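You operate a simulated robot arm through the tools that you are given. There is no shell and no other tool. Be economical: measure what you need, move in short steps, check, and stop when the job is done.

The job below is to be done with a simulated robot arm. You get a single attempt, and the scene is never put back.

TASK
Fit the pad that the orange-edged card names on the turntable.
Fine: arm locked off and air out first; the black pad that lies there now goes on the table's edge; bracket back. Where these are worked on the way, their far stop is far enough and under half their travel is too little: clamp bracket.

The check looks at the end state, three seconds after you hand in, the way a careful person would. Anything else that was tipped, shoved, dropped, spilled or broken makes it a failure.

THE ROBOT
A 6-joint arm with a two-finger parallel gripper on a trunk, on a base that drives. Base frame: it is fixed to the floor where the robot stands at the start and does not move with it; the origin is under the middle of the robot, x ahead of it, y to its left, z up. Readings come in m, degrees, newtons and seconds.
With the tool pointing down near the work surface it reaches from about 0.36 to 0.82 m from the robot's upright axis, wherever it stands. Its first joint turns from -166.0 to 166.0 degrees. Places, roughly: black arm switch [0.4, -0.2, 0.8]; black jog button [0.3, -0.3, 0.8]; blue arm valve [0.4, -0.1, 0.7]; blue clamp switch [0.1, -0.4, 0.8]; clamp bracket [0.5, -0.6, 1.2]; gauge on the steel bed [0.2, -0.4, 0.7]; gold lever [-0.1, -0.6, 0.8]; grey arm [-0.2, -1.2, 1.3]; head edge of the front table [-1, 0.1, 1]; knob of the blue table stop [0.2, -0.6, 1]; knob of the red table stop [0.3, -0.3, 1]; red arm switch [0.6, -0.1, 0.8]; seat of the turntable [0.4, -0.5, 0.9]; white jog button [0.3, -0.2, 0.8]; yellow lever [0, -0.5, 0.8]; yellow turn button [0.2, -0.4, 0.8]. Payload 3.91 kg.
Tool frame: the origin (TCP) lies between the finger pads and is the grasp point; the fingertips stand 0.03 m ahead of it; z points along the fingers, y is the line along which they close. Largest opening 0.11 m; finger width 0.02, thickness 0.01; the body of the gripper, 0.048 by 0.112 m, starts 0.055 m behind the TCP.
Orientation is that of the tool frame in the base frame, as a unit quaternion [w, x, y, z]. With the fingers straight down and closing along the base's y, the tool's x points along the base's -x, its y along +y and its z along -z.

THE INTERFACE
- The arm moves only by the tool drive_tool. Its argument "steps" is a list of rows, each an object of numbers (a shift or turn left out is 0, a gripper value left out holds the last): "wx", "wy", "wz": the turn, a rotation vector about the base's x, y, z in degrees; "dx", "dy", "dz": the shift along the base's x, y, z in m; "grip": the opening, from 0 (shut) to 1 (fully open). In form: [{"wx": .., "wy": .., "wz": .., "dx": .., "dy": .., "dz": .., "grip": ..}, ...]. A call has 1 to 20 rows; each row is the pose to reach, as a shift and turn from the pose commanded when the call began. Rows are played at 5 a second. More than 0.05 m and 8.6 degrees between two rows, or a gripper value outside its range, and nothing of the call is played. Where a pose cannot be reached the arm comes as near as it can. A force on the tool above 90 N (or 10 N above the force at the start of the call, whichever is more), or a blocked arm, ends the call early, and 0.2 s more pass. The fingers move at their own pace (about 0.045 m/s each) and stop on an object; they squeeze with about 27 N. The grip force told is the motor's: it shows also when the fingers shut on nothing. Time passes only in rows, and 0.2 s behind the last, so rows that repeat a pose let the fingers close. It gives the time, the measured TCP pose, the force on the tool (base axes), the opening and the grip force at its end, in the units of the frame above (readings bear some noise), with the torque about the TCP (base axes, N m) and any sound that the robot's microphone picked up, and new pictures: "pictures" is both (left out), scene, wrist or none.
- Cameras (640 x 400 px; columns grow to the right, rows downward): "scene" is now at [-0.0711, 0.0537, 1.614]; the picture's right is [-1.00, -0.08, 0.00], its down [-0.06, 0.71, -0.70] and it looks along [0.05, -0.70, -0.71] (base axes); focal length 214 px, centre (320, 200). "wrist" rides on the gripper at [0.077, 0.007, -0.114] in the tool frame; the picture's right is [-0.09, 1.00, 0.00], its down [-0.80, -0.07, -0.59] and it looks along [-0.59, -0.05, 0.80] (tool axes); focal length 270 px, centre (320, 200). There is no depth. A picture from a camera that has moved, and an enlarged one, comes with that camera's place and axes in the base frame and with its lens.
- slide_trunk(by): slides the trunk up (or, below 0, down) by that many m; the arm and the scene camera ride with it, the base frame stays. It gives what a move gives, with no picture.
- roll_base(legs): drives the robot by 1 to 6 legs, each [ahead, turn to the left] in m and degrees, along the robot's own axes; the way and the turn of a leg run together, so that a leg with both is an arc; at most 1.5 m and 180 degrees a leg. The arm and the cameras ride along, it lands a little off, and it stops where it bumps. It gives what a move gives, and a new picture of the scene camera.
- aim_head(pan, tilt): turns the head with the scene camera to pan (to the left, within 155 degrees either way) and tilt (down, from -29 to 69), counted from straight ahead of the robot. It gives what a move gives, and a new picture of the scene camera.
- close_up(camera, box): a new picture of the part [left, top, right, bottom] of that camera's present view, enlarged. It takes no simulated time.
- finish_job(): hands the job in; it is judged then, once.

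Work in short steps. Places have to be worked out from the pictures, the camera data and where the tool is seen: move nearer, look again, correct. Check each grasp and each placing, and mend what went wrong. You have 120 turns and 260 pictures in all, those below and enlarged ones among them. Open the gripper and draw the arm clear of the work before you hand the job in, unless the task says otherwise; then end with one line.

The tools are called after "Emit:" as a command line: name --argument value ..., lists and objects as JSON in quotes. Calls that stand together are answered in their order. drive_tool: Moves the arm, as the interface text tells. Its arguments: {"type":"object","properties":{"steps":{"type":"array"},"pictures":{"type":"string","enum":["both","scene","wrist","none"]}},"required":["steps"]} The other tools are called the same way: slide_trunk (by) slides the trunk up or down; roll_base (legs) drives the base; aim_head (pan, tilt) turns the head that bears the scene camera; close_up (camera, box) takes an enlarged picture of a part of a camera's view; finish_job () hands the job in.

At the start:

```text
time_s: 0.0
tcp_pos: [0.1066, -0.3509, 1.4418]
tool_rot: [-0.001, -0.003, 1.0, 0.0]
force: [-0.4, -0.2, -0.3]
wrist_torque: [-0.02, 0.01, -0.01]
opening: 0.1099
finger_force: 0.0
trunk travel left (down, up): [-0.575, 0.035]
robot x, y, heading: [-0.0006, -0.015, 0.2]
head pan, tilt: [-85.5, 45.5]
```

scene: 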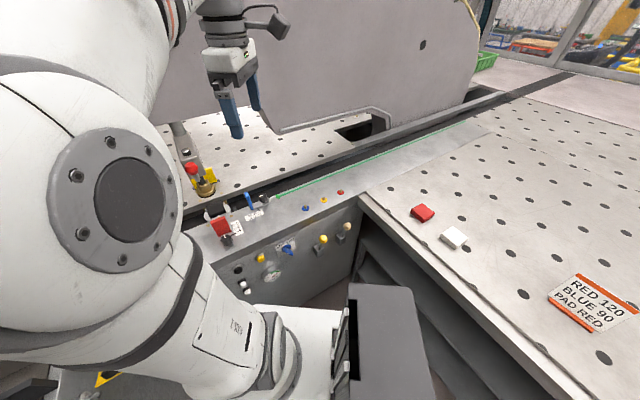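
wrist: 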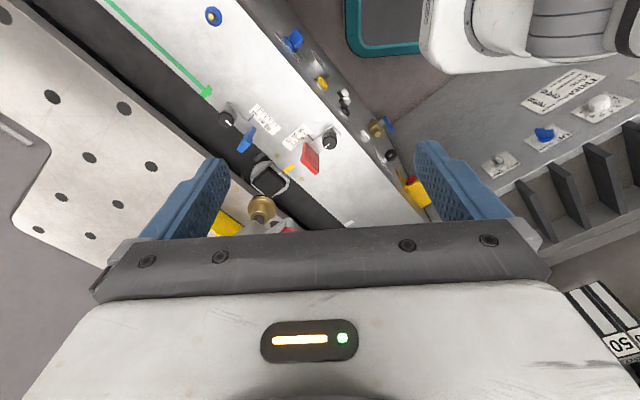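

The scene shows a bed with switches, pads on a table at right and an orange-edged card reading "RED 120 / BLUE 90 / PAD RED". I look closer at the card and controls, before anything moves.

Emit:
close_up --camera "scene" --box '[180, 150, 380, 275]'

Emit:
close_up --camera "wrist" --box '[180, 0, 640, 240]'

Emit:
close_up --camera "scene" --box '[380, 180, 640, 340]'

Emit:
aim_head --pan -50 --tilt 40

```text
3.20 times, centred on (280, 212) of scene
camera zoom: at [-0.0711, 0.0537, 1.614], right [-1.0, -0.08, 0.0], down [-0.06, 0.71, -0.7], along [0.05, -0.7, -0.71], focal length 686 px, centre (448, 160)
```

zoom: 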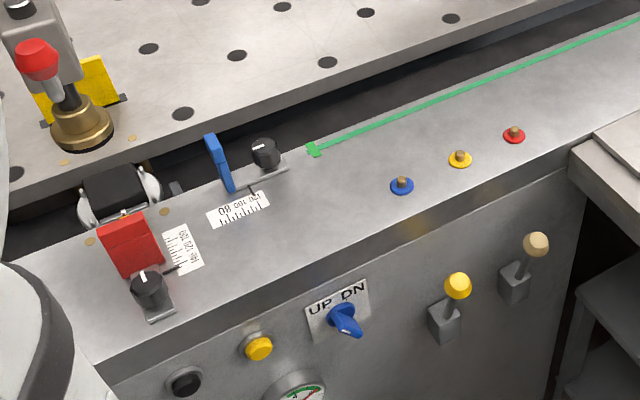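

```text
1.39 times, centred on (410, 120) of wrist
camera zoom: at [0.0311, -0.3444, 1.5561], right [0.08, 1.0, 0.0], down [0.8, -0.07, 0.59], along [0.59, -0.05, -0.8], focal length 376 px, centre (195, 311)
```

zoom: 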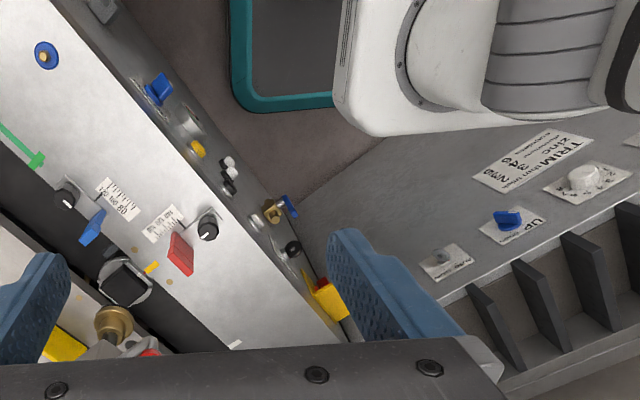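

```text
2.46 times, centred on (510, 260) of scene
camera zoom: at [-0.0711, 0.0537, 1.614], right [-1.0, -0.08, 0.0], down [-0.06, 0.71, -0.7], along [0.05, -0.7, -0.71], focal length 528 px, centre (-148, 52)
```

zoom: 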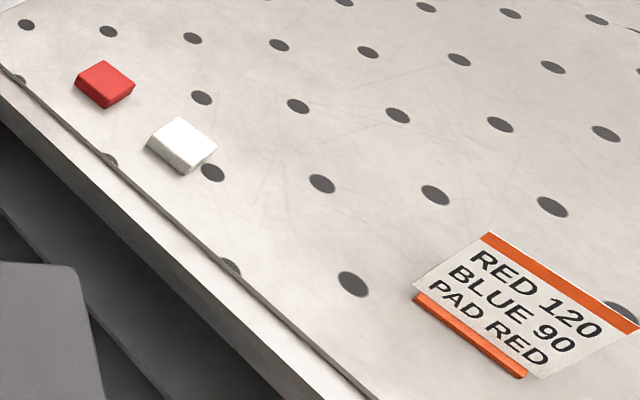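

```text
time_s: 1.0
tcp_pos: [0.107, -0.3508, 1.4411]
tool_rot: [0.0, -0.002, 1.0, 0.0]
force: [1.1, 0.7, 0.3]
wrist_torque: [0.02, 0.0, 0.03]
opening: 0.11
finger_force: 0.1
trunk travel left (down, up): [-0.575, 0.035]
robot x, y, heading: [-0.0013, -0.0173, -0.1]
head pan, tilt: [-50.0, 40.0]
camera scene: at [-0.0229, 0.0694, 1.6219], right [-0.77, -0.64, 0.0], down [-0.41, 0.49, -0.77], along [0.49, -0.59, -0.64], focal length 214 px, centre (320, 200)
```

scene: 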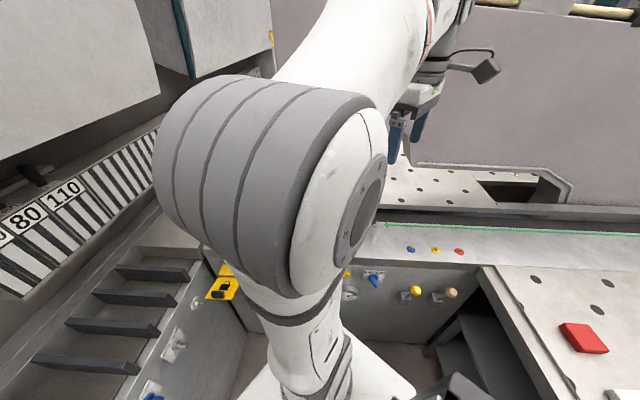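

The arm blocks the view. I look round with the head at other angles first.

Emit:
aim_head --pan -20 --tilt 50

Emit:
aim_head --pan -125 --tilt 35

Emit:
aim_head --pan -70 --tilt 15

Emit:
aim_head --pan 30 --tilt 30

```text
time_s: 2.0
tcp_pos: [0.1071, -0.3514, 1.4411]
tool_rot: [-0.001, -0.002, 1.0, 0.0]
force: [-0.3, -0.1, -0.2]
wrist_torque: [-0.01, 0.02, -0.02]
opening: 0.1098
finger_force: 0.2
trunk travel left (down, up): [-0.575, 0.035]
robot x, y, heading: [-0.0012, -0.015, -0.2]
head pan, tilt: [-20.0, 50.0]
camera scene: at [-0.0051, 0.1079, 1.6078], right [-0.34, -0.94, 0.0], down [-0.72, 0.26, -0.64], along [0.6, -0.22, -0.77], focal length 214 px, centre (320, 200)
```

scene: 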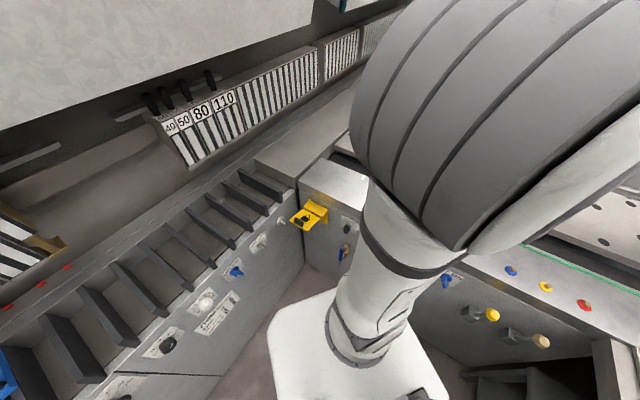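

```text
time_s: 3.8
tcp_pos: [0.1078, -0.3503, 1.4414]
tool_rot: [0.0, -0.002, 1.0, 0.0]
force: [-0.2, 0.2, 0.3]
wrist_torque: [0.02, -0.02, -0.02]
opening: 0.1099
finger_force: 0.0
trunk travel left (down, up): [-0.575, 0.035]
robot x, y, heading: [-0.0003, -0.0204, 0.1]
head pan, tilt: [-125.0, 35.0]
camera scene: at [-0.1279, 0.0622, 1.6295], right [-0.82, 0.57, 0.0], down [0.33, 0.47, -0.82], along [-0.47, -0.67, -0.57], focal length 214 px, centre (320, 200)
```

scene: 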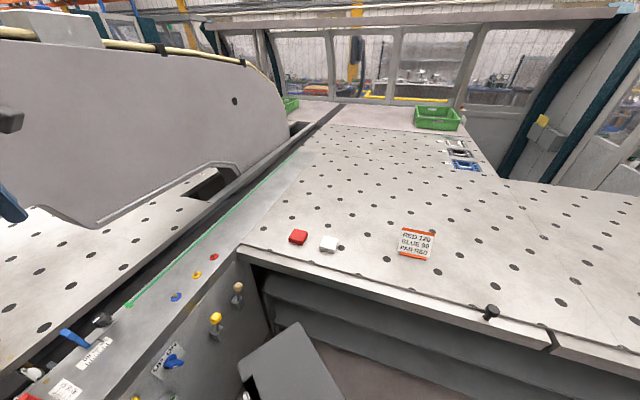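

```text
time_s: 5.0
tcp_pos: [0.1087, -0.3515, 1.4412]
tool_rot: [0.0, -0.002, 1.0, 0.0]
force: [1.2, 0.9, 0.5]
wrist_torque: [0.02, 0.02, 0.02]
opening: 0.11
finger_force: 0.0
trunk travel left (down, up): [-0.575, 0.035]
robot x, y, heading: [0.0002, -0.018, -0.0]
head pan, tilt: [-70.0, 15.0]
camera scene: at [-0.0456, 0.0465, 1.6615], right [-0.94, -0.34, 0.0], down [-0.09, 0.24, -0.97], along [0.33, -0.91, -0.26], focal length 214 px, centre (320, 200)
```

scene: 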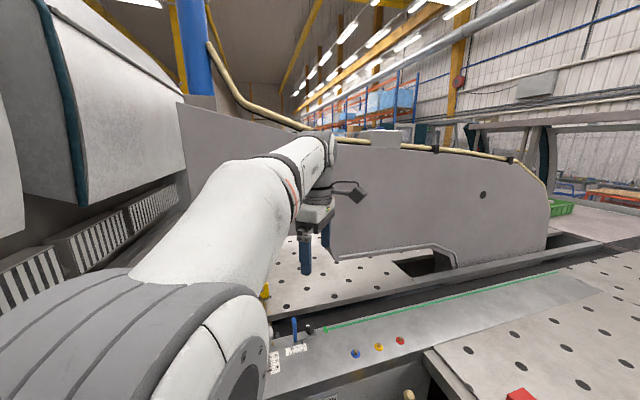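

```text
time_s: 6.8
tcp_pos: [0.1065, -0.3499, 1.4419]
tool_rot: [0.0, -0.002, 1.0, 0.0]
force: [0.0, 0.2, 0.1]
wrist_torque: [0.0, -0.01, 0.05]
opening: 0.1099
finger_force: 0.0
trunk travel left (down, up): [-0.575, 0.035]
robot x, y, heading: [0.0017, -0.0161, -0.0]
head pan, tilt: [30.0, 30.0]
camera scene: at [0.001, 0.1795, 1.6373], right [0.5, -0.87, 0.0], down [-0.43, -0.25, -0.87], along [0.75, 0.43, -0.5], focal length 214 px, centre (320, 200)
```

scene: 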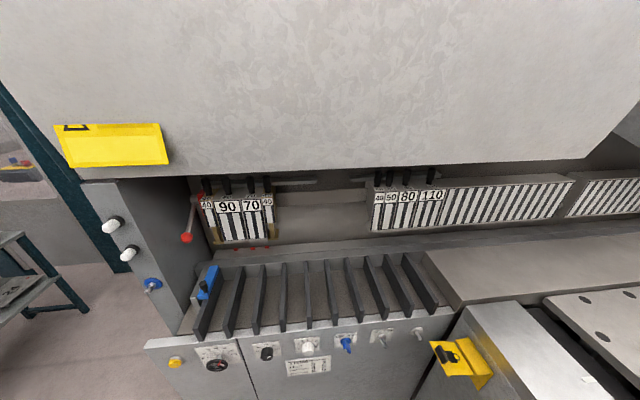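

I zoom the wrist camera onto the control panel parts to read their labels.

Emit:
close_up --camera "wrist" --box '[270, 20, 450, 140]'

Emit:
close_up --camera "wrist" --box '[200, 80, 360, 190]'

Emit:
close_up --camera "wrist" --box '[340, 100, 440, 220]'

Emit:
close_up --camera "wrist" --box '[470, 60, 640, 190]'

Emit:
close_up --camera "wrist" --box '[120, 130, 320, 250]'

```text
3.33 times, centred on (360, 80) of wrist
camera zoom: at [0.0311, -0.3444, 1.5561], right [0.08, 1.0, 0.0], down [0.8, -0.07, 0.59], along [0.59, -0.05, -0.8], focal length 901 px, centre (187, 600)
```

zoom: 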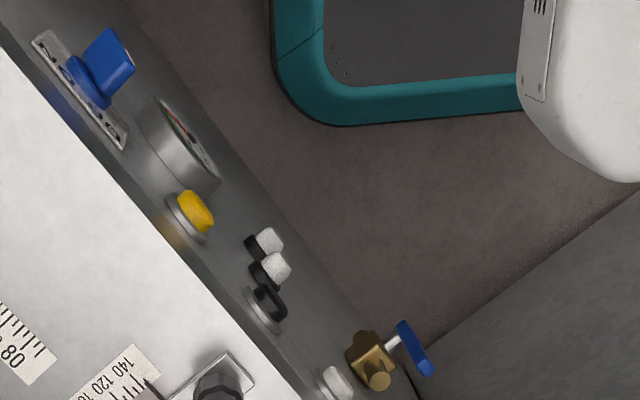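

```text
3.64 times, centred on (280, 135) of wrist
camera zoom: at [0.0311, -0.3444, 1.5561], right [0.08, 1.0, 0.0], down [0.8, -0.07, 0.59], along [0.59, -0.05, -0.8], focal length 983 px, centre (466, 436)
```

zoom: 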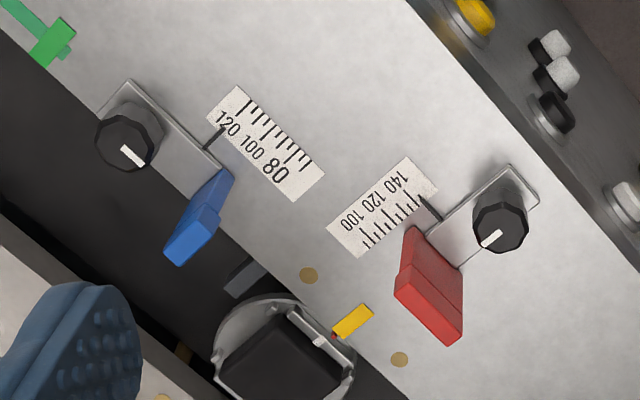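

```text
3.33 times, centred on (390, 160) of wrist
camera zoom: at [0.0311, -0.3444, 1.5561], right [0.08, 1.0, 0.0], down [0.8, -0.07, 0.59], along [0.59, -0.05, -0.8], focal length 901 px, centre (87, 333)
```

zoom: 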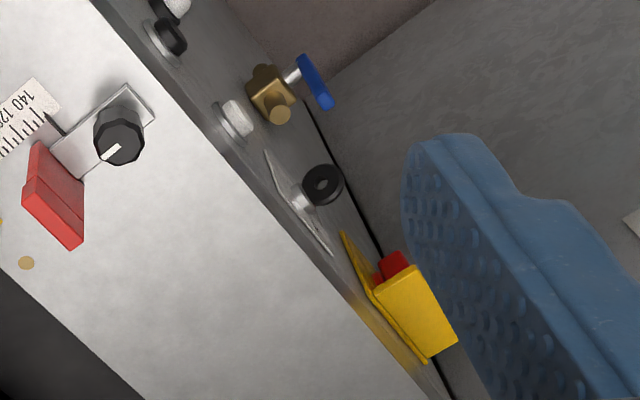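

```text
3.08 times, centred on (555, 125) of wrist
camera zoom: at [0.0311, -0.3444, 1.5561], right [0.08, 1.0, 0.0], down [0.8, -0.07, 0.59], along [0.59, -0.05, -0.8], focal length 832 px, centre (-403, 431)
```

zoom: 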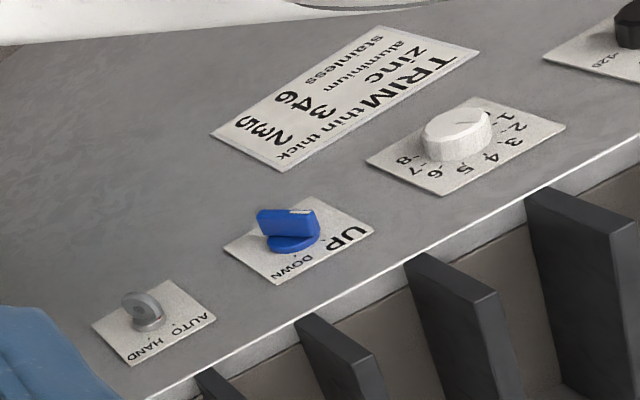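

```text
3.20 times, centred on (220, 190) of wrist
camera zoom: at [0.0311, -0.3444, 1.5561], right [0.08, 1.0, 0.0], down [0.8, -0.07, 0.59], along [0.59, -0.05, -0.8], focal length 865 px, centre (640, 232)
```

zoom: 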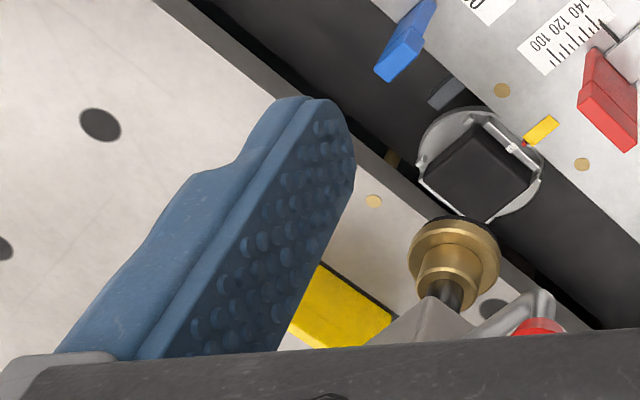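

The red/yellow isolator, brass valve with blue handle and the bracket with gold foot beside the seat are visible. I move the tool back along -x to get the bracket and seat in the wrist view.

Emit:
drive_tool --steps '[{"dx": -0.045}, {"dx": -0.09, "dy": -0.01}, {"dx": -0.135, "dy": -0.03}, {"dx": -0.18, "dy": -0.05}, {"dx": -0.225, "dy": -0.07}, {"dx": -0.25, "dy": -0.08}]' --pictures "wrist"

Emit:
aim_head --pan -60 --tilt 45

```text
time_s: 8.2
tcp_pos: [-0.1427, -0.4351, 1.4432]
tool_rot: [0.0, -0.002, 1.0, 0.0]
force: [0.0, 0.1, -0.2]
wrist_torque: [0.0, -0.02, 0.0]
opening: 0.1101
finger_force: 0.1
trunk travel left (down, up): [-0.575, 0.035]
robot x, y, heading: [0.0037, -0.0168, -0.1]
head pan, tilt: [30.0, 30.0]
camera wrist: at [-0.2198, -0.4284, 1.5569], right [0.08, 1.0, 0.0], down [0.8, -0.07, 0.59], along [0.59, -0.05, -0.8], focal length 270 px, centre (320, 200)
```

wrist: 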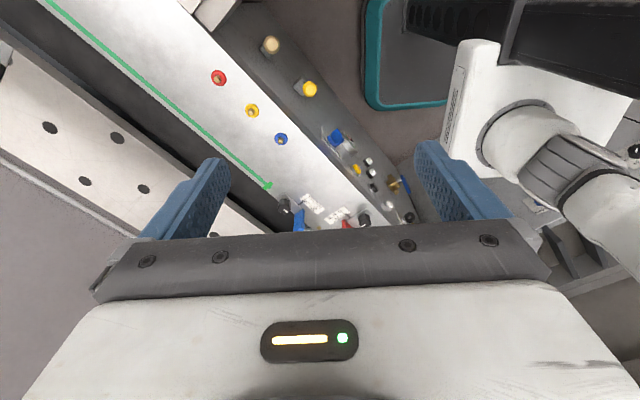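

```text
time_s: 9.8
tcp_pos: [-0.1412, -0.4346, 1.4421]
tool_rot: [0.0, -0.002, 1.0, 0.0]
force: [-0.2, 0.8, -0.5]
wrist_torque: [0.01, -0.03, 0.01]
opening: 0.1101
finger_force: 0.1
trunk travel left (down, up): [-0.575, 0.035]
robot x, y, heading: [0.0, -0.0149, 0.0]
head pan, tilt: [-60.0, 45.0]
camera scene: at [-0.0369, 0.0639, 1.6147], right [-0.87, -0.5, 0.0], down [-0.35, 0.61, -0.71], along [0.35, -0.61, -0.71], focal length 214 px, centre (320, 200)
```

scene: 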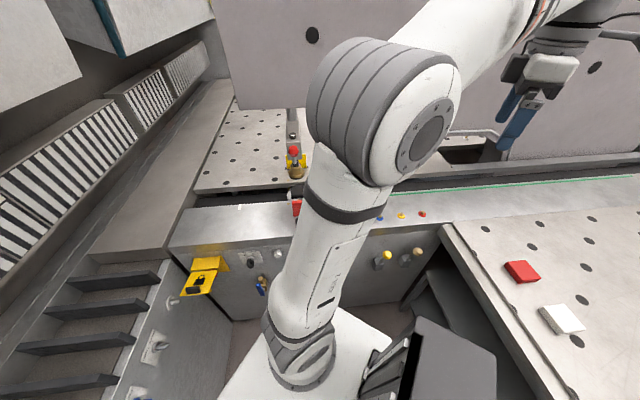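

The arm still screens the bed; I swing it further towards -x and look again with close-ups.

Emit:
drive_tool --steps '[{"dx": -0.045, "dy": 0.02}, {"dx": -0.09, "dy": 0.04}, {"dx": -0.13, "dy": 0.06}, {"dx": -0.17, "dy": 0.08}, {"dx": -0.21, "dy": 0.1}, {"dx": -0.25, "dy": 0.12}]' --pictures "scene"

Emit:
close_up --camera "scene" --box '[160, 120, 320, 320]'

```text
time_s: 11.2
tcp_pos: [-0.3954, -0.3099, 1.4383]
tool_rot: [0.001, -0.001, 1.0, 0.0]
force: [0.1, 0.8, 0.8]
wrist_torque: [-0.02, -0.02, -0.04]
opening: 0.11
finger_force: 0.1
trunk travel left (down, up): [-0.575, 0.035]
robot x, y, heading: [-0.0005, -0.0136, 0.0]
head pan, tilt: [-60.0, 45.0]
camera scene: at [-0.0384, 0.0643, 1.6146], right [-0.87, -0.5, 0.0], down [-0.35, 0.61, -0.71], along [0.35, -0.61, -0.71], focal length 214 px, centre (320, 200)
```

scene: 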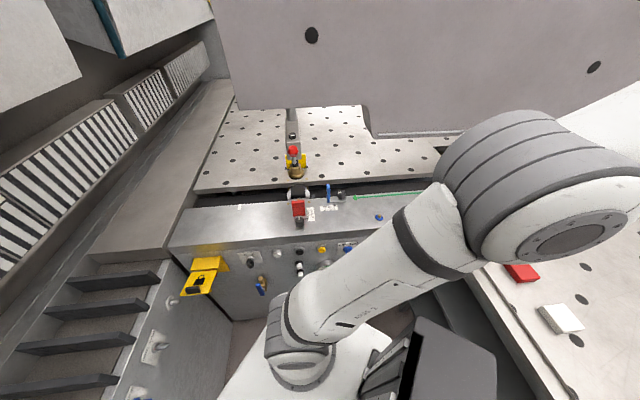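

```text
2.00 times, centred on (240, 220) of scene
camera zoom: at [-0.0384, 0.0643, 1.6146], right [-0.87, -0.5, 0.0], down [-0.35, 0.61, -0.71], along [0.35, -0.61, -0.71], focal length 429 px, centre (480, 160)
```

zoom: 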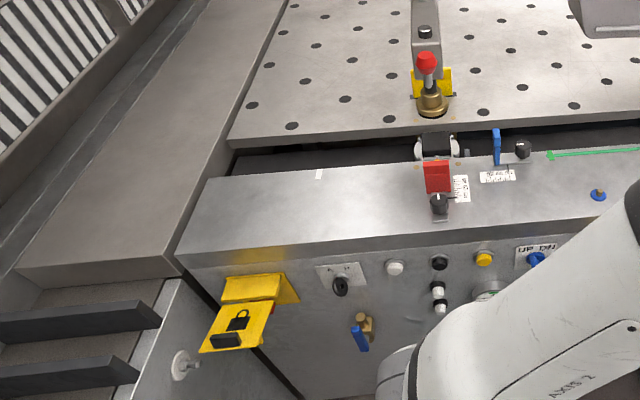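

Now a good view. I zoom on the bracket/seat, the yellow lock-off, and the panel row.

Emit:
close_up --camera "scene" --box '[250, 95, 370, 230]'

Emit:
close_up --camera "scene" --box '[170, 240, 360, 320]'

Emit:
close_up --camera "scene" --box '[170, 245, 240, 310]'

Emit:
close_up --camera "scene" --box '[230, 235, 300, 305]'

```text
2.96 times, centred on (310, 162) of scene
camera zoom: at [-0.0384, 0.0643, 1.6146], right [-0.87, -0.5, 0.0], down [-0.35, 0.61, -0.71], along [0.35, -0.61, -0.71], focal length 636 px, centre (350, 311)
```

zoom: 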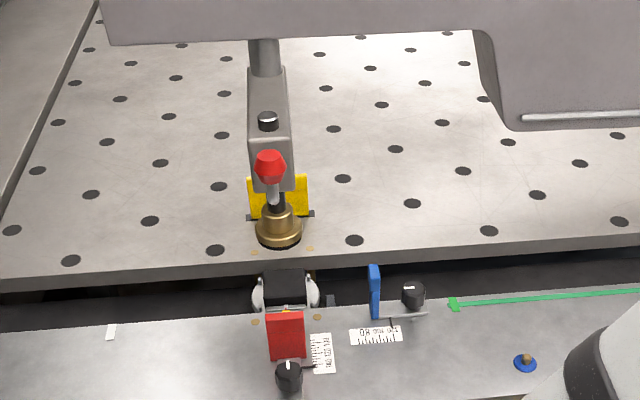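

```text
3.37 times, centred on (265, 280) of scene
camera zoom: at [-0.0384, 0.0643, 1.6146], right [-0.87, -0.5, 0.0], down [-0.35, 0.61, -0.71], along [0.35, -0.61, -0.71], focal length 722 px, centre (505, -70)
```

zoom: 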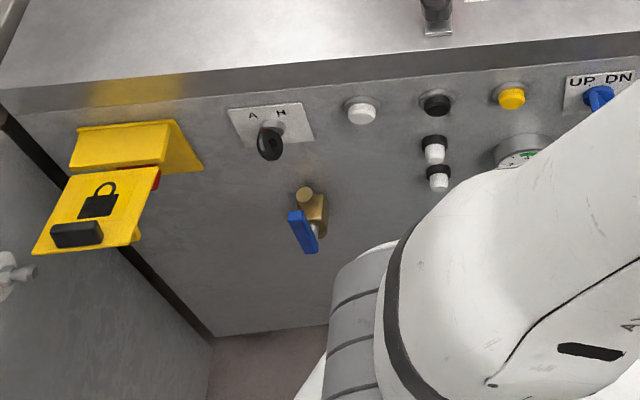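

```text
6.15 times, centred on (205, 278) of scene
camera zoom: at [-0.0384, 0.0643, 1.6146], right [-0.87, -0.5, 0.0], down [-0.35, 0.61, -0.71], along [0.35, -0.61, -0.71], focal length 1320 px, centre (1028, -277)
```

zoom: 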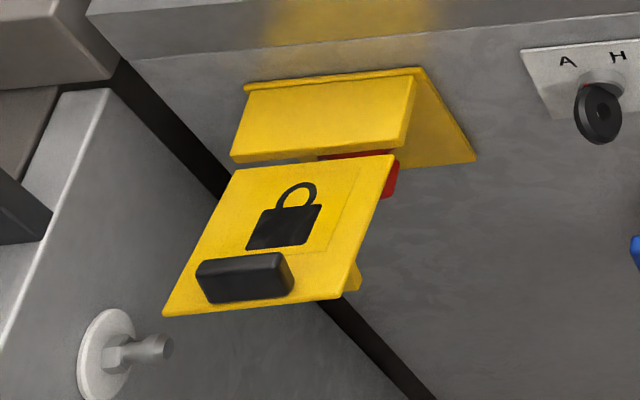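

```text
5.71 times, centred on (265, 270) of scene
camera zoom: at [-0.0384, 0.0643, 1.6146], right [-0.87, -0.5, 0.0], down [-0.35, 0.61, -0.71], along [0.35, -0.61, -0.71], focal length 1226 px, centre (634, -200)
```

zoom: 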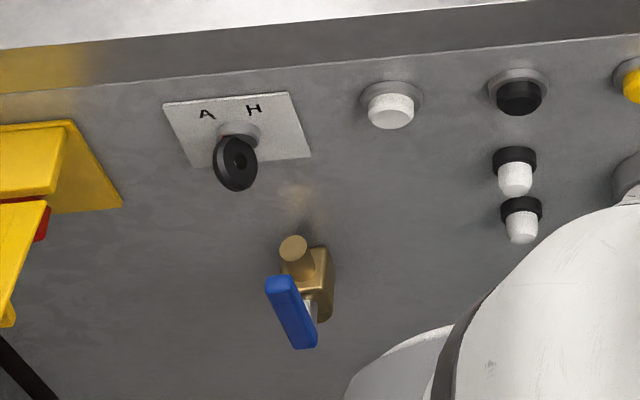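

The foot of the bracket is above the seat (about 0.12 m over it), so the bracket must swing away, then be put back. I bring the wrist camera round to face the panel and look at the lock-off and valve.

Emit:
drive_tool --steps '[{"dx": 0.045, "dy": -0.02}, {"dx": 0.09, "dy": -0.04}, {"dx": 0.135, "dy": -0.06}, {"dx": 0.18, "dy": -0.08}, {"dx": 0.225, "dy": -0.1}, {"dx": 0.27, "dy": -0.11}, {"dx": 0.315, "dy": -0.105}, {"dx": 0.36, "dy": -0.1}, {"dx": 0.405, "dy": -0.09}, {"dx": 0.45, "dy": -0.075}, {"dx": 0.495, "dy": -0.055}, {"dx": 0.535, "dy": -0.03, "wz": -6}, {"dx": 0.57, "dy": 0.0, "wz": -12}, {"dx": 0.605, "dy": 0.03, "wz": -18}, {"dx": 0.64, "dy": 0.06, "wz": -24}, {"dx": 0.67, "dy": 0.095, "wz": -30}, {"dx": 0.695, "dy": 0.135, "wz": -36}, {"dx": 0.715, "dy": 0.18, "wz": -42}, {"dx": 0.73, "dy": 0.22, "wz": -48}, {"dx": 0.74, "dy": 0.26, "wz": -48}]' --pictures "wrist"

```text
time_s: 15.4
tcp_pos: [0.3472, -0.0457, 1.4425]
tool_rot: [0.0, 0.406, 0.914, 0.0]
force: [0.1, 0.6, 0.1]
wrist_torque: [0.01, -0.01, -0.03]
opening: 0.1101
finger_force: 0.1
trunk travel left (down, up): [-0.575, 0.035]
robot x, y, heading: [-0.0005, -0.0164, -0.2]
head pan, tilt: [-60.0, 45.0]
camera wrist: at [0.3007, 0.0141, 1.5571], right [0.8, 0.6, 0.0], down [0.48, -0.64, 0.59], along [0.36, -0.47, -0.8], focal length 270 px, centre (320, 200)
```

wrist: 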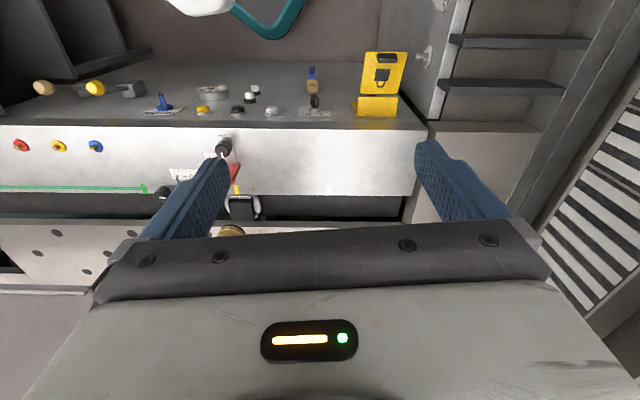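

The camera looks nearly straight down from here; I zoom in on the lock-off and valve from this angle.

Emit:
close_up --camera "wrist" --box '[230, 40, 430, 165]'

Emit:
close_up --camera "wrist" --box '[340, 40, 420, 130]'

```text
3.20 times, centred on (330, 102) of wrist
camera zoom: at [0.3007, 0.0141, 1.5571], right [0.8, 0.6, 0.0], down [0.48, -0.64, 0.59], along [0.36, -0.47, -0.8], focal length 865 px, centre (288, 512)
```

zoom: 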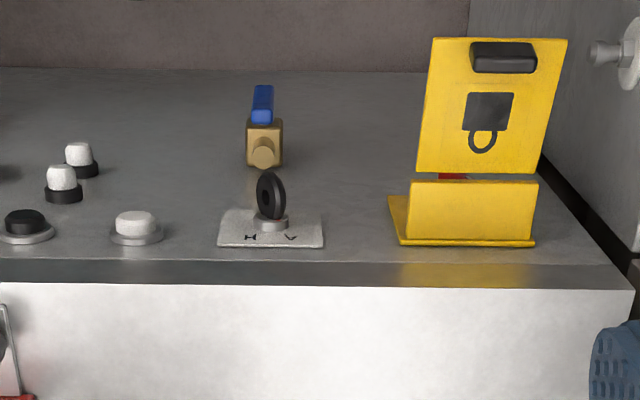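

```text
4.44 times, centred on (380, 85) of wrist
camera zoom: at [0.3007, 0.0141, 1.5571], right [0.8, 0.6, 0.0], down [0.48, -0.64, 0.59], along [0.36, -0.47, -0.8], focal length 1201 px, centre (53, 711)
```

zoom: 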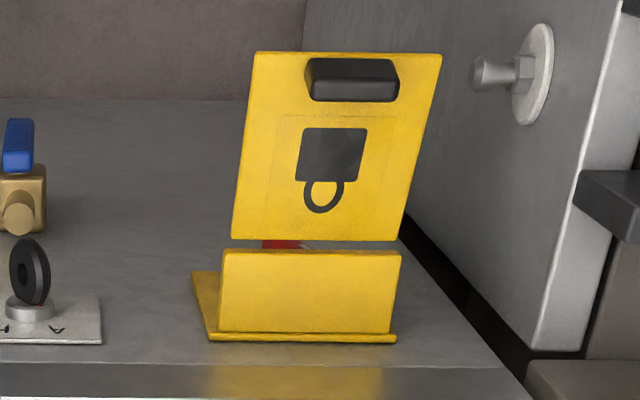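

The red switch sits under a yellow flap with a padlock sign. I check what is behind the robot, in case I need to drive back for room.

Emit:
aim_head --pan 150 --tilt 45

Emit:
aim_head --pan -152 --tilt 45

Emit:
aim_head --pan 85 --tilt 45

```text
time_s: 18.5
tcp_pos: [0.3462, -0.0479, 1.4423]
tool_rot: [0.0, 0.405, 0.914, 0.0]
force: [-0.1, 0.1, -1.0]
wrist_torque: [0.03, -0.01, 0.03]
opening: 0.11
finger_force: 0.0
trunk travel left (down, up): [-0.575, 0.035]
robot x, y, heading: [0.0027, -0.014, 0.1]
head pan, tilt: [150.0, 45.0]
camera scene: at [-0.1478, 0.1751, 1.6147], right [0.5, 0.87, 0.0], down [0.61, -0.35, -0.71], along [-0.61, 0.35, -0.71], focal length 214 px, centre (320, 200)
```

scene: 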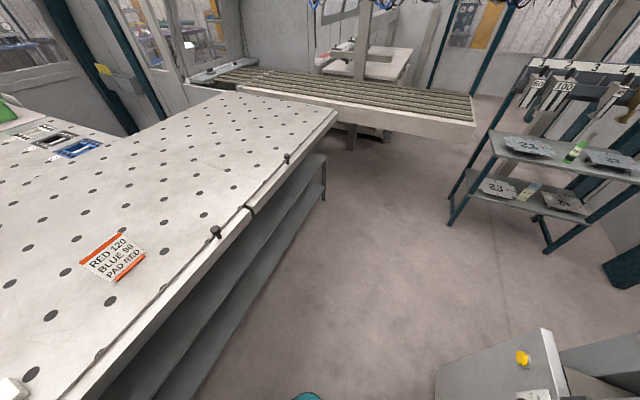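

```text
time_s: 22.6
tcp_pos: [0.3459, -0.0477, 1.4437]
tool_rot: [0.0, 0.405, 0.914, 0.0]
force: [-0.2, 0.5, -0.5]
wrist_torque: [-0.01, -0.01, -0.02]
opening: 0.1101
finger_force: 0.1
trunk travel left (down, up): [-0.575, 0.035]
robot x, y, heading: [-0.0016, -0.0172, 0.0]
head pan, tilt: [-152.0, 45.0]
camera scene: at [-0.1492, 0.0963, 1.6147], right [-0.47, 0.88, 0.0], down [0.62, 0.33, -0.71], along [-0.62, -0.33, -0.71], focal length 214 px, centre (320, 200)
```

scene: 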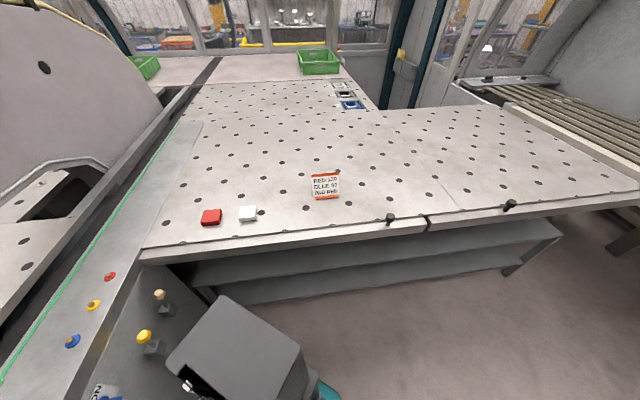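

```text
time_s: 25.9
tcp_pos: [0.3467, -0.048, 1.4432]
tool_rot: [0.0, 0.405, 0.914, -0.001]
force: [-1.0, -0.4, 0.1]
wrist_torque: [0.02, 0.01, -0.01]
opening: 0.1099
finger_force: 0.0
trunk travel left (down, up): [-0.575, 0.035]
robot x, y, heading: [0.0018, -0.0144, -0.2]
head pan, tilt: [85.0, 45.0]
camera scene: at [-0.0702, 0.2154, 1.6147], right [1.0, -0.09, 0.0], down [-0.06, -0.7, -0.71], along [0.06, 0.7, -0.71], focal length 214 px, centre (320, 200)
```

scene: 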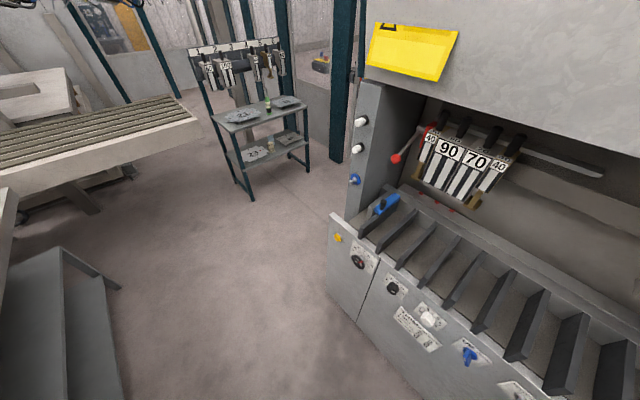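

I zoom on the front table's edges and seam to find its "head edge" and on the lock-off side.

Emit:
aim_head --pan -165 --tilt 40

Emit:
aim_head --pan -150 --tilt 40

Emit:
close_up --camera "scene" --box '[280, 60, 560, 240]'

```text
time_s: 29.3
tcp_pos: [0.3461, -0.0491, 1.4423]
tool_rot: [0.0, 0.406, 0.914, 0.0]
force: [-0.7, -0.5, 1.0]
wrist_torque: [0.04, 0.01, 0.02]
opening: 0.11
finger_force: 0.1
trunk travel left (down, up): [-0.575, 0.035]
robot x, y, heading: [0.0013, -0.0148, -0.2]
head pan, tilt: [-154.7, 40.0]
camera scene: at [-0.1542, 0.0981, 1.6219], right [-0.43, 0.9, 0.0], down [0.58, 0.27, -0.77], along [-0.69, -0.33, -0.64], focal length 214 px, centre (320, 200)
```

scene: 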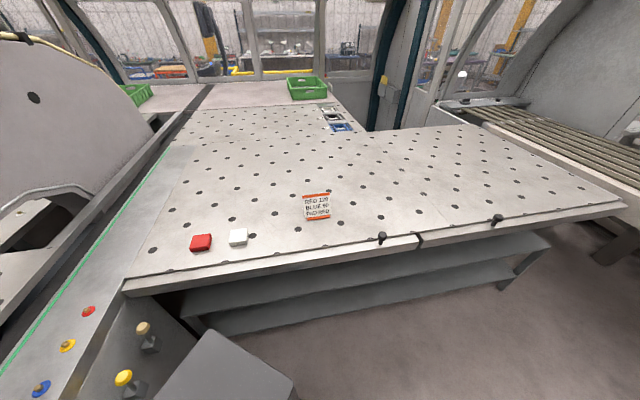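

```text
time_s: 30.0
tcp_pos: [0.3464, -0.0486, 1.4425]
tool_rot: [0.0, 0.404, 0.915, 0.0]
force: [-0.2, -0.5, -0.5]
wrist_torque: [0.02, -0.01, -0.02]
opening: 0.1099
finger_force: 0.1
trunk travel left (down, up): [-0.575, 0.035]
robot x, y, heading: [0.0047, -0.0195, -0.2]
head pan, tilt: [-150.0, 40.0]
camera scene: at [-0.151, 0.092, 1.6219], right [-0.5, 0.87, 0.0], down [0.56, 0.32, -0.77], along [-0.66, -0.38, -0.64], focal length 214 px, centre (320, 200)
```

scene: 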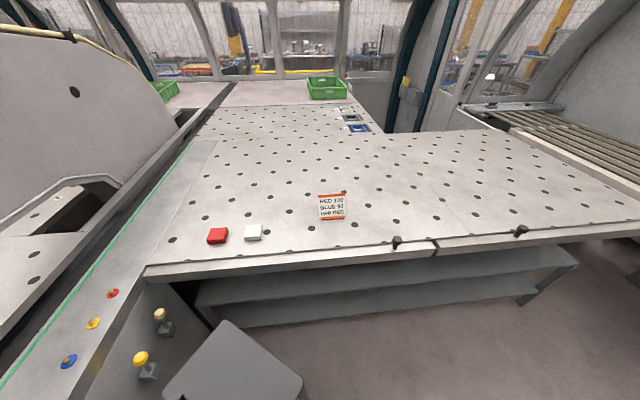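

```text
2.22 times, centred on (420, 150) of scene
camera zoom: at [-0.151, 0.092, 1.6219], right [-0.5, 0.87, 0.0], down [0.56, 0.32, -0.77], along [-0.66, -0.38, -0.64], focal length 477 px, centre (98, 311)
```

zoom: 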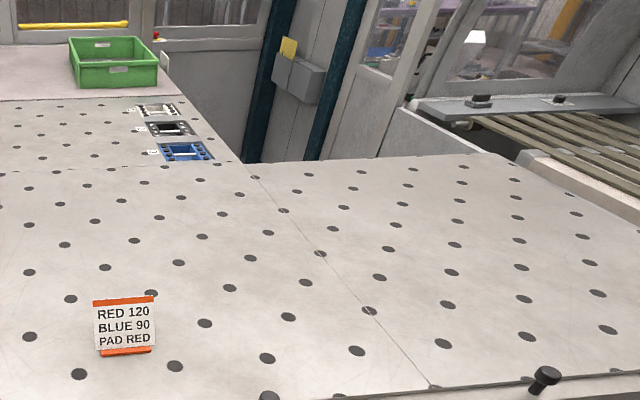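

The front table's edge runs from near (-0.2,-0.64) along (-0.59,0.81), square to the bed. Now I lower the trunk to view the lock-off from the front.

Emit:
slide_trunk --by -0.4

Emit:
drive_tool --steps '[{"dx": 0.02, "dy": 0.03, "wx": -6, "wy": -4.5}, {"dx": 0.04, "dy": 0.06, "wx": -12, "wy": -9}, {"dx": 0.05, "dy": 0.09, "wx": -18, "wy": -13.5, "dz": -0.03}, {"dx": 0.05, "dy": 0.1, "wx": -24, "wy": -18, "dz": -0.06}, {"dx": 0.05, "dy": 0.1, "wx": -30, "wy": -22.5, "dz": -0.09}, {"dx": 0.05, "dy": 0.1, "wx": -36, "wy": -27, "dz": -0.12}]'

Emit:
aim_head --pan -45 --tilt 45

```text
time_s: 33.8
tcp_pos: [0.3463, -0.0483, 1.0421]
tool_rot: [0.0, 0.405, 0.914, -0.001]
force: [0.5, 0.3, 0.0]
wrist_torque: [0.02, 0.01, 0.0]
opening: 0.1102
finger_force: 0.1
trunk travel left (down, up): [-0.175, 0.435]
robot x, y, heading: [-0.0005, -0.0153, 0.3]
head pan, tilt: [-150.0, 40.0]
```

```text
time_s: 35.2
tcp_pos: [0.3983, 0.0541, 0.9187]
tool_rot: [0.335, 0.373, 0.845, -0.187]
force: [-0.2, -1.6, 0.0]
wrist_torque: [-0.01, -0.02, 0.03]
opening: 0.1101
finger_force: 0.0
trunk travel left (down, up): [-0.175, 0.435]
robot x, y, heading: [0.0003, -0.0166, -0.2]
head pan, tilt: [-150.0, 40.0]
camera scene: at [-0.1511, 0.0919, 1.222], right [-0.5, 0.87, 0.0], down [0.56, 0.32, -0.77], along [-0.66, -0.38, -0.64], focal length 214 px, centre (320, 200)
camera wrist: at [0.316, 0.1624, 0.9459], right [0.8, 0.6, 0.0], down [0.09, -0.11, 0.99], along [0.6, -0.79, -0.15], focal length 270 px, centre (320, 200)
```

scene: 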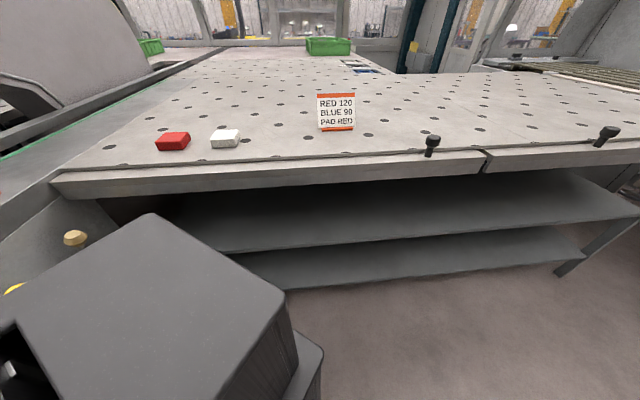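
wrist: 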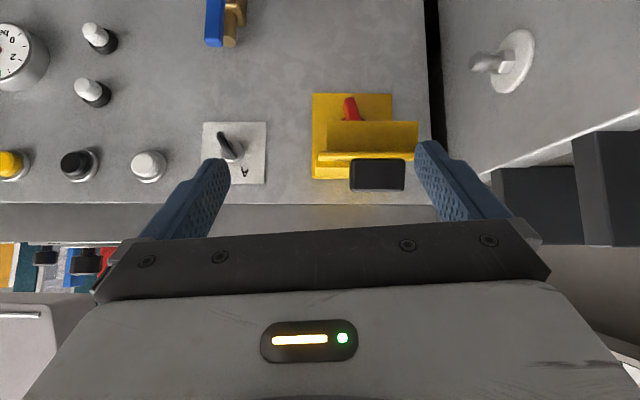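

```text
time_s: 37.0
tcp_pos: [0.3971, 0.0531, 0.9204]
tool_rot: [0.334, 0.374, 0.845, -0.186]
force: [0.4, 0.1, -0.7]
wrist_torque: [0.02, 0.01, 0.01]
opening: 0.11
finger_force: 0.0
trunk travel left (down, up): [-0.175, 0.435]
robot x, y, heading: [0.0078, -0.0152, -0.0]
head pan, tilt: [-45.0, 45.0]
camera scene: at [-0.0199, 0.0769, 1.2147], right [-0.71, -0.71, 0.0], down [-0.5, 0.5, -0.71], along [0.5, -0.5, -0.71], focal length 214 px, centre (320, 200)
```

scene: 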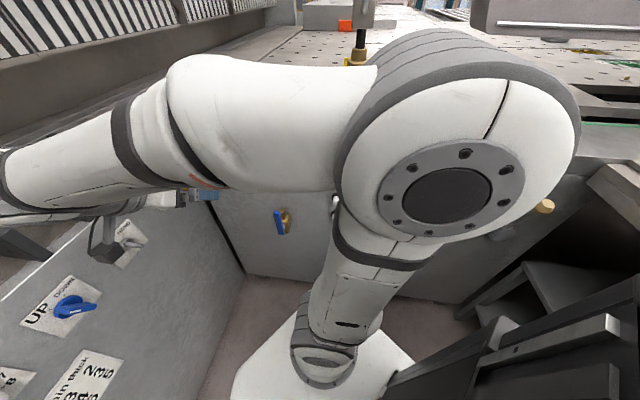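

Good frontal view (upside-down). I zoom on the lock-off and the valve.

Emit:
close_up --camera "wrist" --box '[290, 70, 440, 210]'

Emit:
close_up --camera "wrist" --box '[0, 0, 280, 200]'

```text
2.86 times, centred on (365, 140) of wrist
camera zoom: at [0.3161, 0.1623, 0.9468], right [0.8, 0.6, 0.0], down [0.09, -0.12, 0.99], along [0.6, -0.79, -0.15], focal length 772 px, centre (191, 371)
```

zoom: 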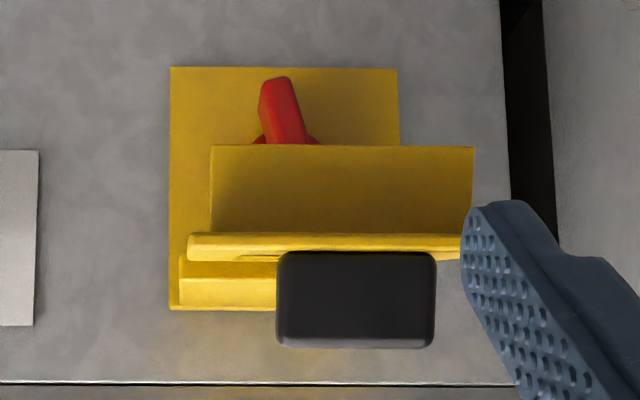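

```text
2.00 times, centred on (140, 100) of wrist
camera zoom: at [0.3161, 0.1623, 0.9468], right [0.8, 0.6, 0.0], down [0.09, -0.12, 0.99], along [0.6, -0.79, -0.15], focal length 541 px, centre (680, 400)
```

zoom: 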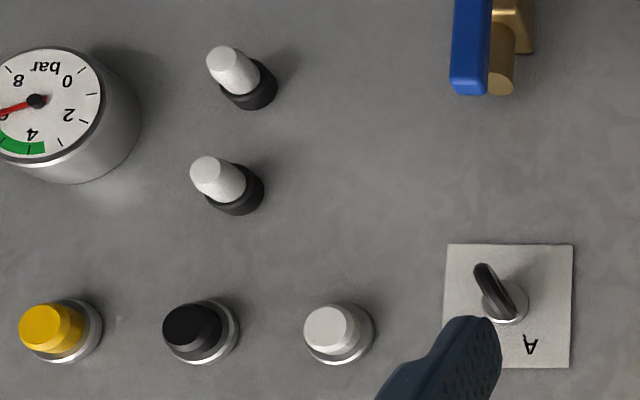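

The yellow lid is raised; beneath it sits a red lever. I go lower to see the whole red switch and the valve.

Emit:
slide_trunk --by -0.17

Emit:
close_up --camera "wrist" --box '[0, 0, 640, 400]'

Emit:
close_up --camera "wrist" --box '[270, 120, 470, 245]'

Emit:
close_up --camera "wrist" --box '[150, 60, 310, 200]'

```text
time_s: 39.0
tcp_pos: [0.3967, 0.0542, 0.7492]
tool_rot: [0.335, 0.374, 0.845, -0.186]
force: [0.2, -0.8, -1.1]
wrist_torque: [-0.02, -0.01, -0.01]
opening: 0.11
finger_force: 0.0
trunk travel left (down, up): [-0.005, 0.605]
robot x, y, heading: [0.0034, -0.0142, -0.2]
head pan, tilt: [-45.0, 45.0]
```

```text
1.00 times, centred on (320, 200) of wrist (not enlarged: the box is as wide or as high as the picture)
camera zoom: at [0.3161, 0.1623, 0.7766], right [0.8, 0.6, 0.0], down [0.09, -0.12, 0.99], along [0.6, -0.79, -0.15], focal length 270 px, centre (320, 200)
```

zoom: 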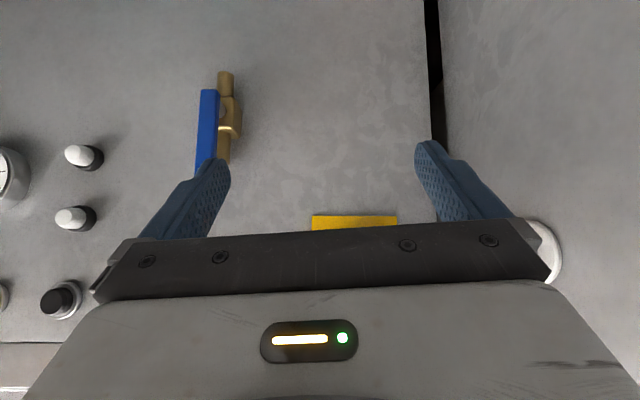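

```text
3.20 times, centred on (370, 182) of wrist
camera zoom: at [0.3161, 0.1623, 0.7766], right [0.8, 0.6, 0.0], down [0.09, -0.12, 0.99], along [0.6, -0.79, -0.15], focal length 865 px, centre (160, 256)
```

zoom: 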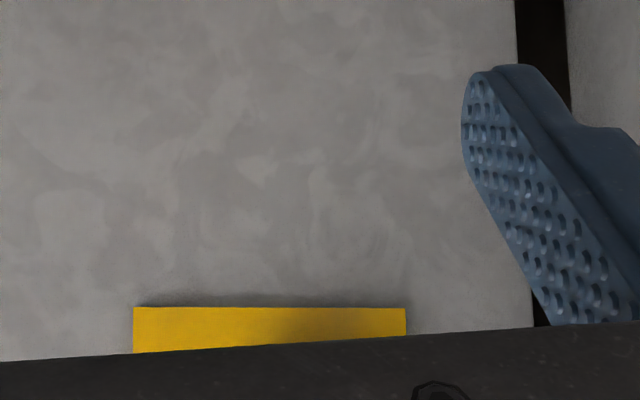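

```text
2.86 times, centred on (230, 130) of wrist
camera zoom: at [0.3161, 0.1623, 0.7766], right [0.8, 0.6, 0.0], down [0.09, -0.12, 0.99], along [0.6, -0.79, -0.15], focal length 772 px, centre (577, 400)
```

zoom: 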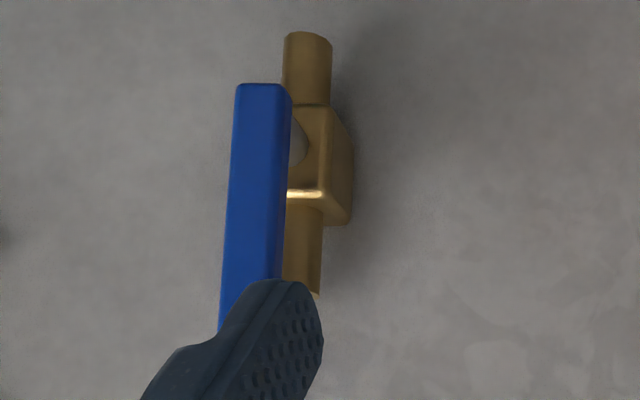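

The valve handle lies in line with the pipe (open). I raise a bit to see the red switch face-on.

Emit:
slide_trunk --by 0.085

Emit:
close_up --camera "wrist" --box '[290, 110, 440, 230]'

Emit:
close_up --camera "wrist" --box '[180, 10, 300, 200]'

```text
time_s: 40.2
tcp_pos: [0.3975, 0.0549, 0.8353]
tool_rot: [0.335, 0.374, 0.845, -0.187]
force: [0.2, -0.1, 0.1]
wrist_torque: [-0.02, 0.01, -0.03]
opening: 0.1103
finger_force: 0.0
trunk travel left (down, up): [-0.09, 0.52]
robot x, y, heading: [0.0032, -0.0147, -0.0]
head pan, tilt: [-45.0, 45.0]
```

```text
3.33 times, centred on (365, 170) of wrist
camera zoom: at [0.3161, 0.1623, 0.8615], right [0.8, 0.6, 0.0], down [0.09, -0.12, 0.99], along [0.6, -0.79, -0.15], focal length 901 px, centre (170, 300)
```

zoom: 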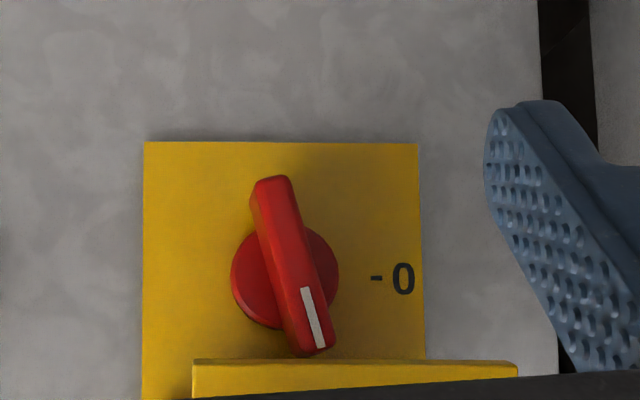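

```text
2.11 times, centred on (240, 105) of wrist
camera zoom: at [0.3161, 0.1623, 0.8615], right [0.8, 0.6, 0.0], down [0.09, -0.12, 0.99], along [0.6, -0.79, -0.15], focal length 569 px, centre (488, 400)
```

zoom: 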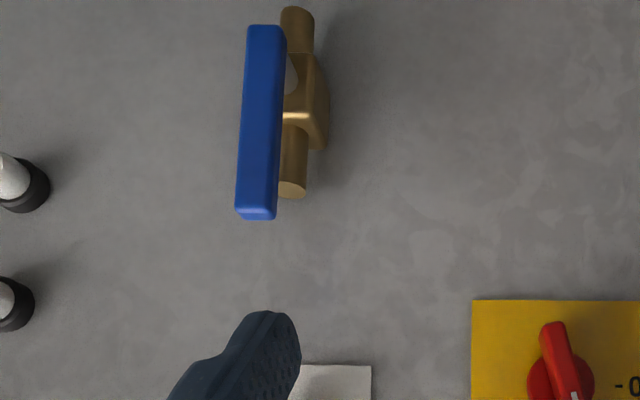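

The red switch points up (on); "0" lies toward +b (bed direction). I will push its lower tail with the closed fingers toward -b from under the lid. First I tilt the tool to horizontal.

Emit:
drive_tool --steps '[{"wx": -6, "wy": -4.5, "dz": -0.01, "grip": 0.3}, {"wx": -12, "wy": -9, "dz": -0.02, "grip": 0}, {"wx": -18, "wy": -13.5, "dz": -0.03, "grip": 0}, {"wx": -24, "wy": -18, "dz": -0.04, "grip": 0}, {"wx": -30, "wy": -22.5, "dz": -0.05, "grip": 0}, {"wx": -36, "wy": -27, "dz": -0.06, "grip": 0}, {"wx": -36, "wy": -27, "dz": -0.06, "grip": 0}]' --pictures "both"

```text
time_s: 41.8
tcp_pos: [0.3965, 0.0558, 0.7759]
tool_rot: [0.618, 0.286, 0.646, -0.345]
force: [0.6, 0.5, 0.1]
wrist_torque: [-0.01, -0.03, 0.01]
opening: 0.0002
finger_force: 27.3
trunk travel left (down, up): [-0.09, 0.52]
robot x, y, heading: [-0.001, -0.0166, 0.5]
head pan, tilt: [-45.0, 45.0]
camera scene: at [-0.0198, 0.0769, 1.1297], right [-0.71, -0.71, 0.0], down [-0.5, 0.5, -0.71], along [0.5, -0.5, -0.71], focal length 214 px, centre (320, 200)
camera wrist: at [0.3278, 0.1457, 0.6983], right [0.8, 0.6, 0.0], down [-0.35, 0.48, 0.8], along [0.48, -0.64, 0.6], focal length 270 px, centre (320, 200)
```

scene: 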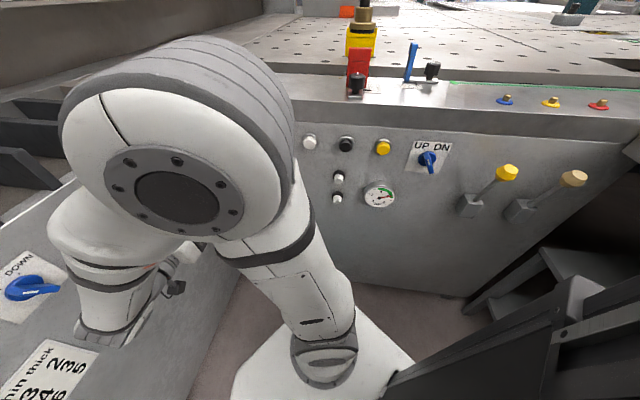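
wrist: 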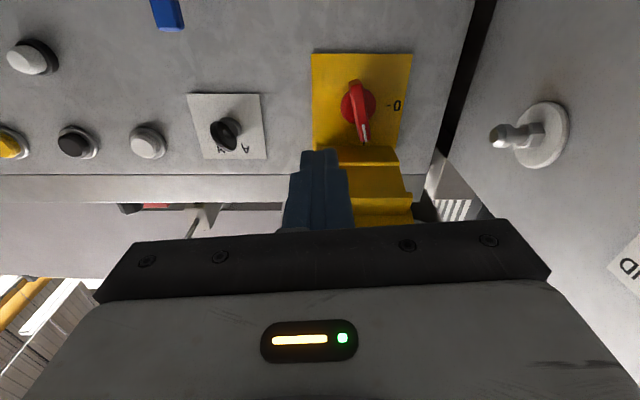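

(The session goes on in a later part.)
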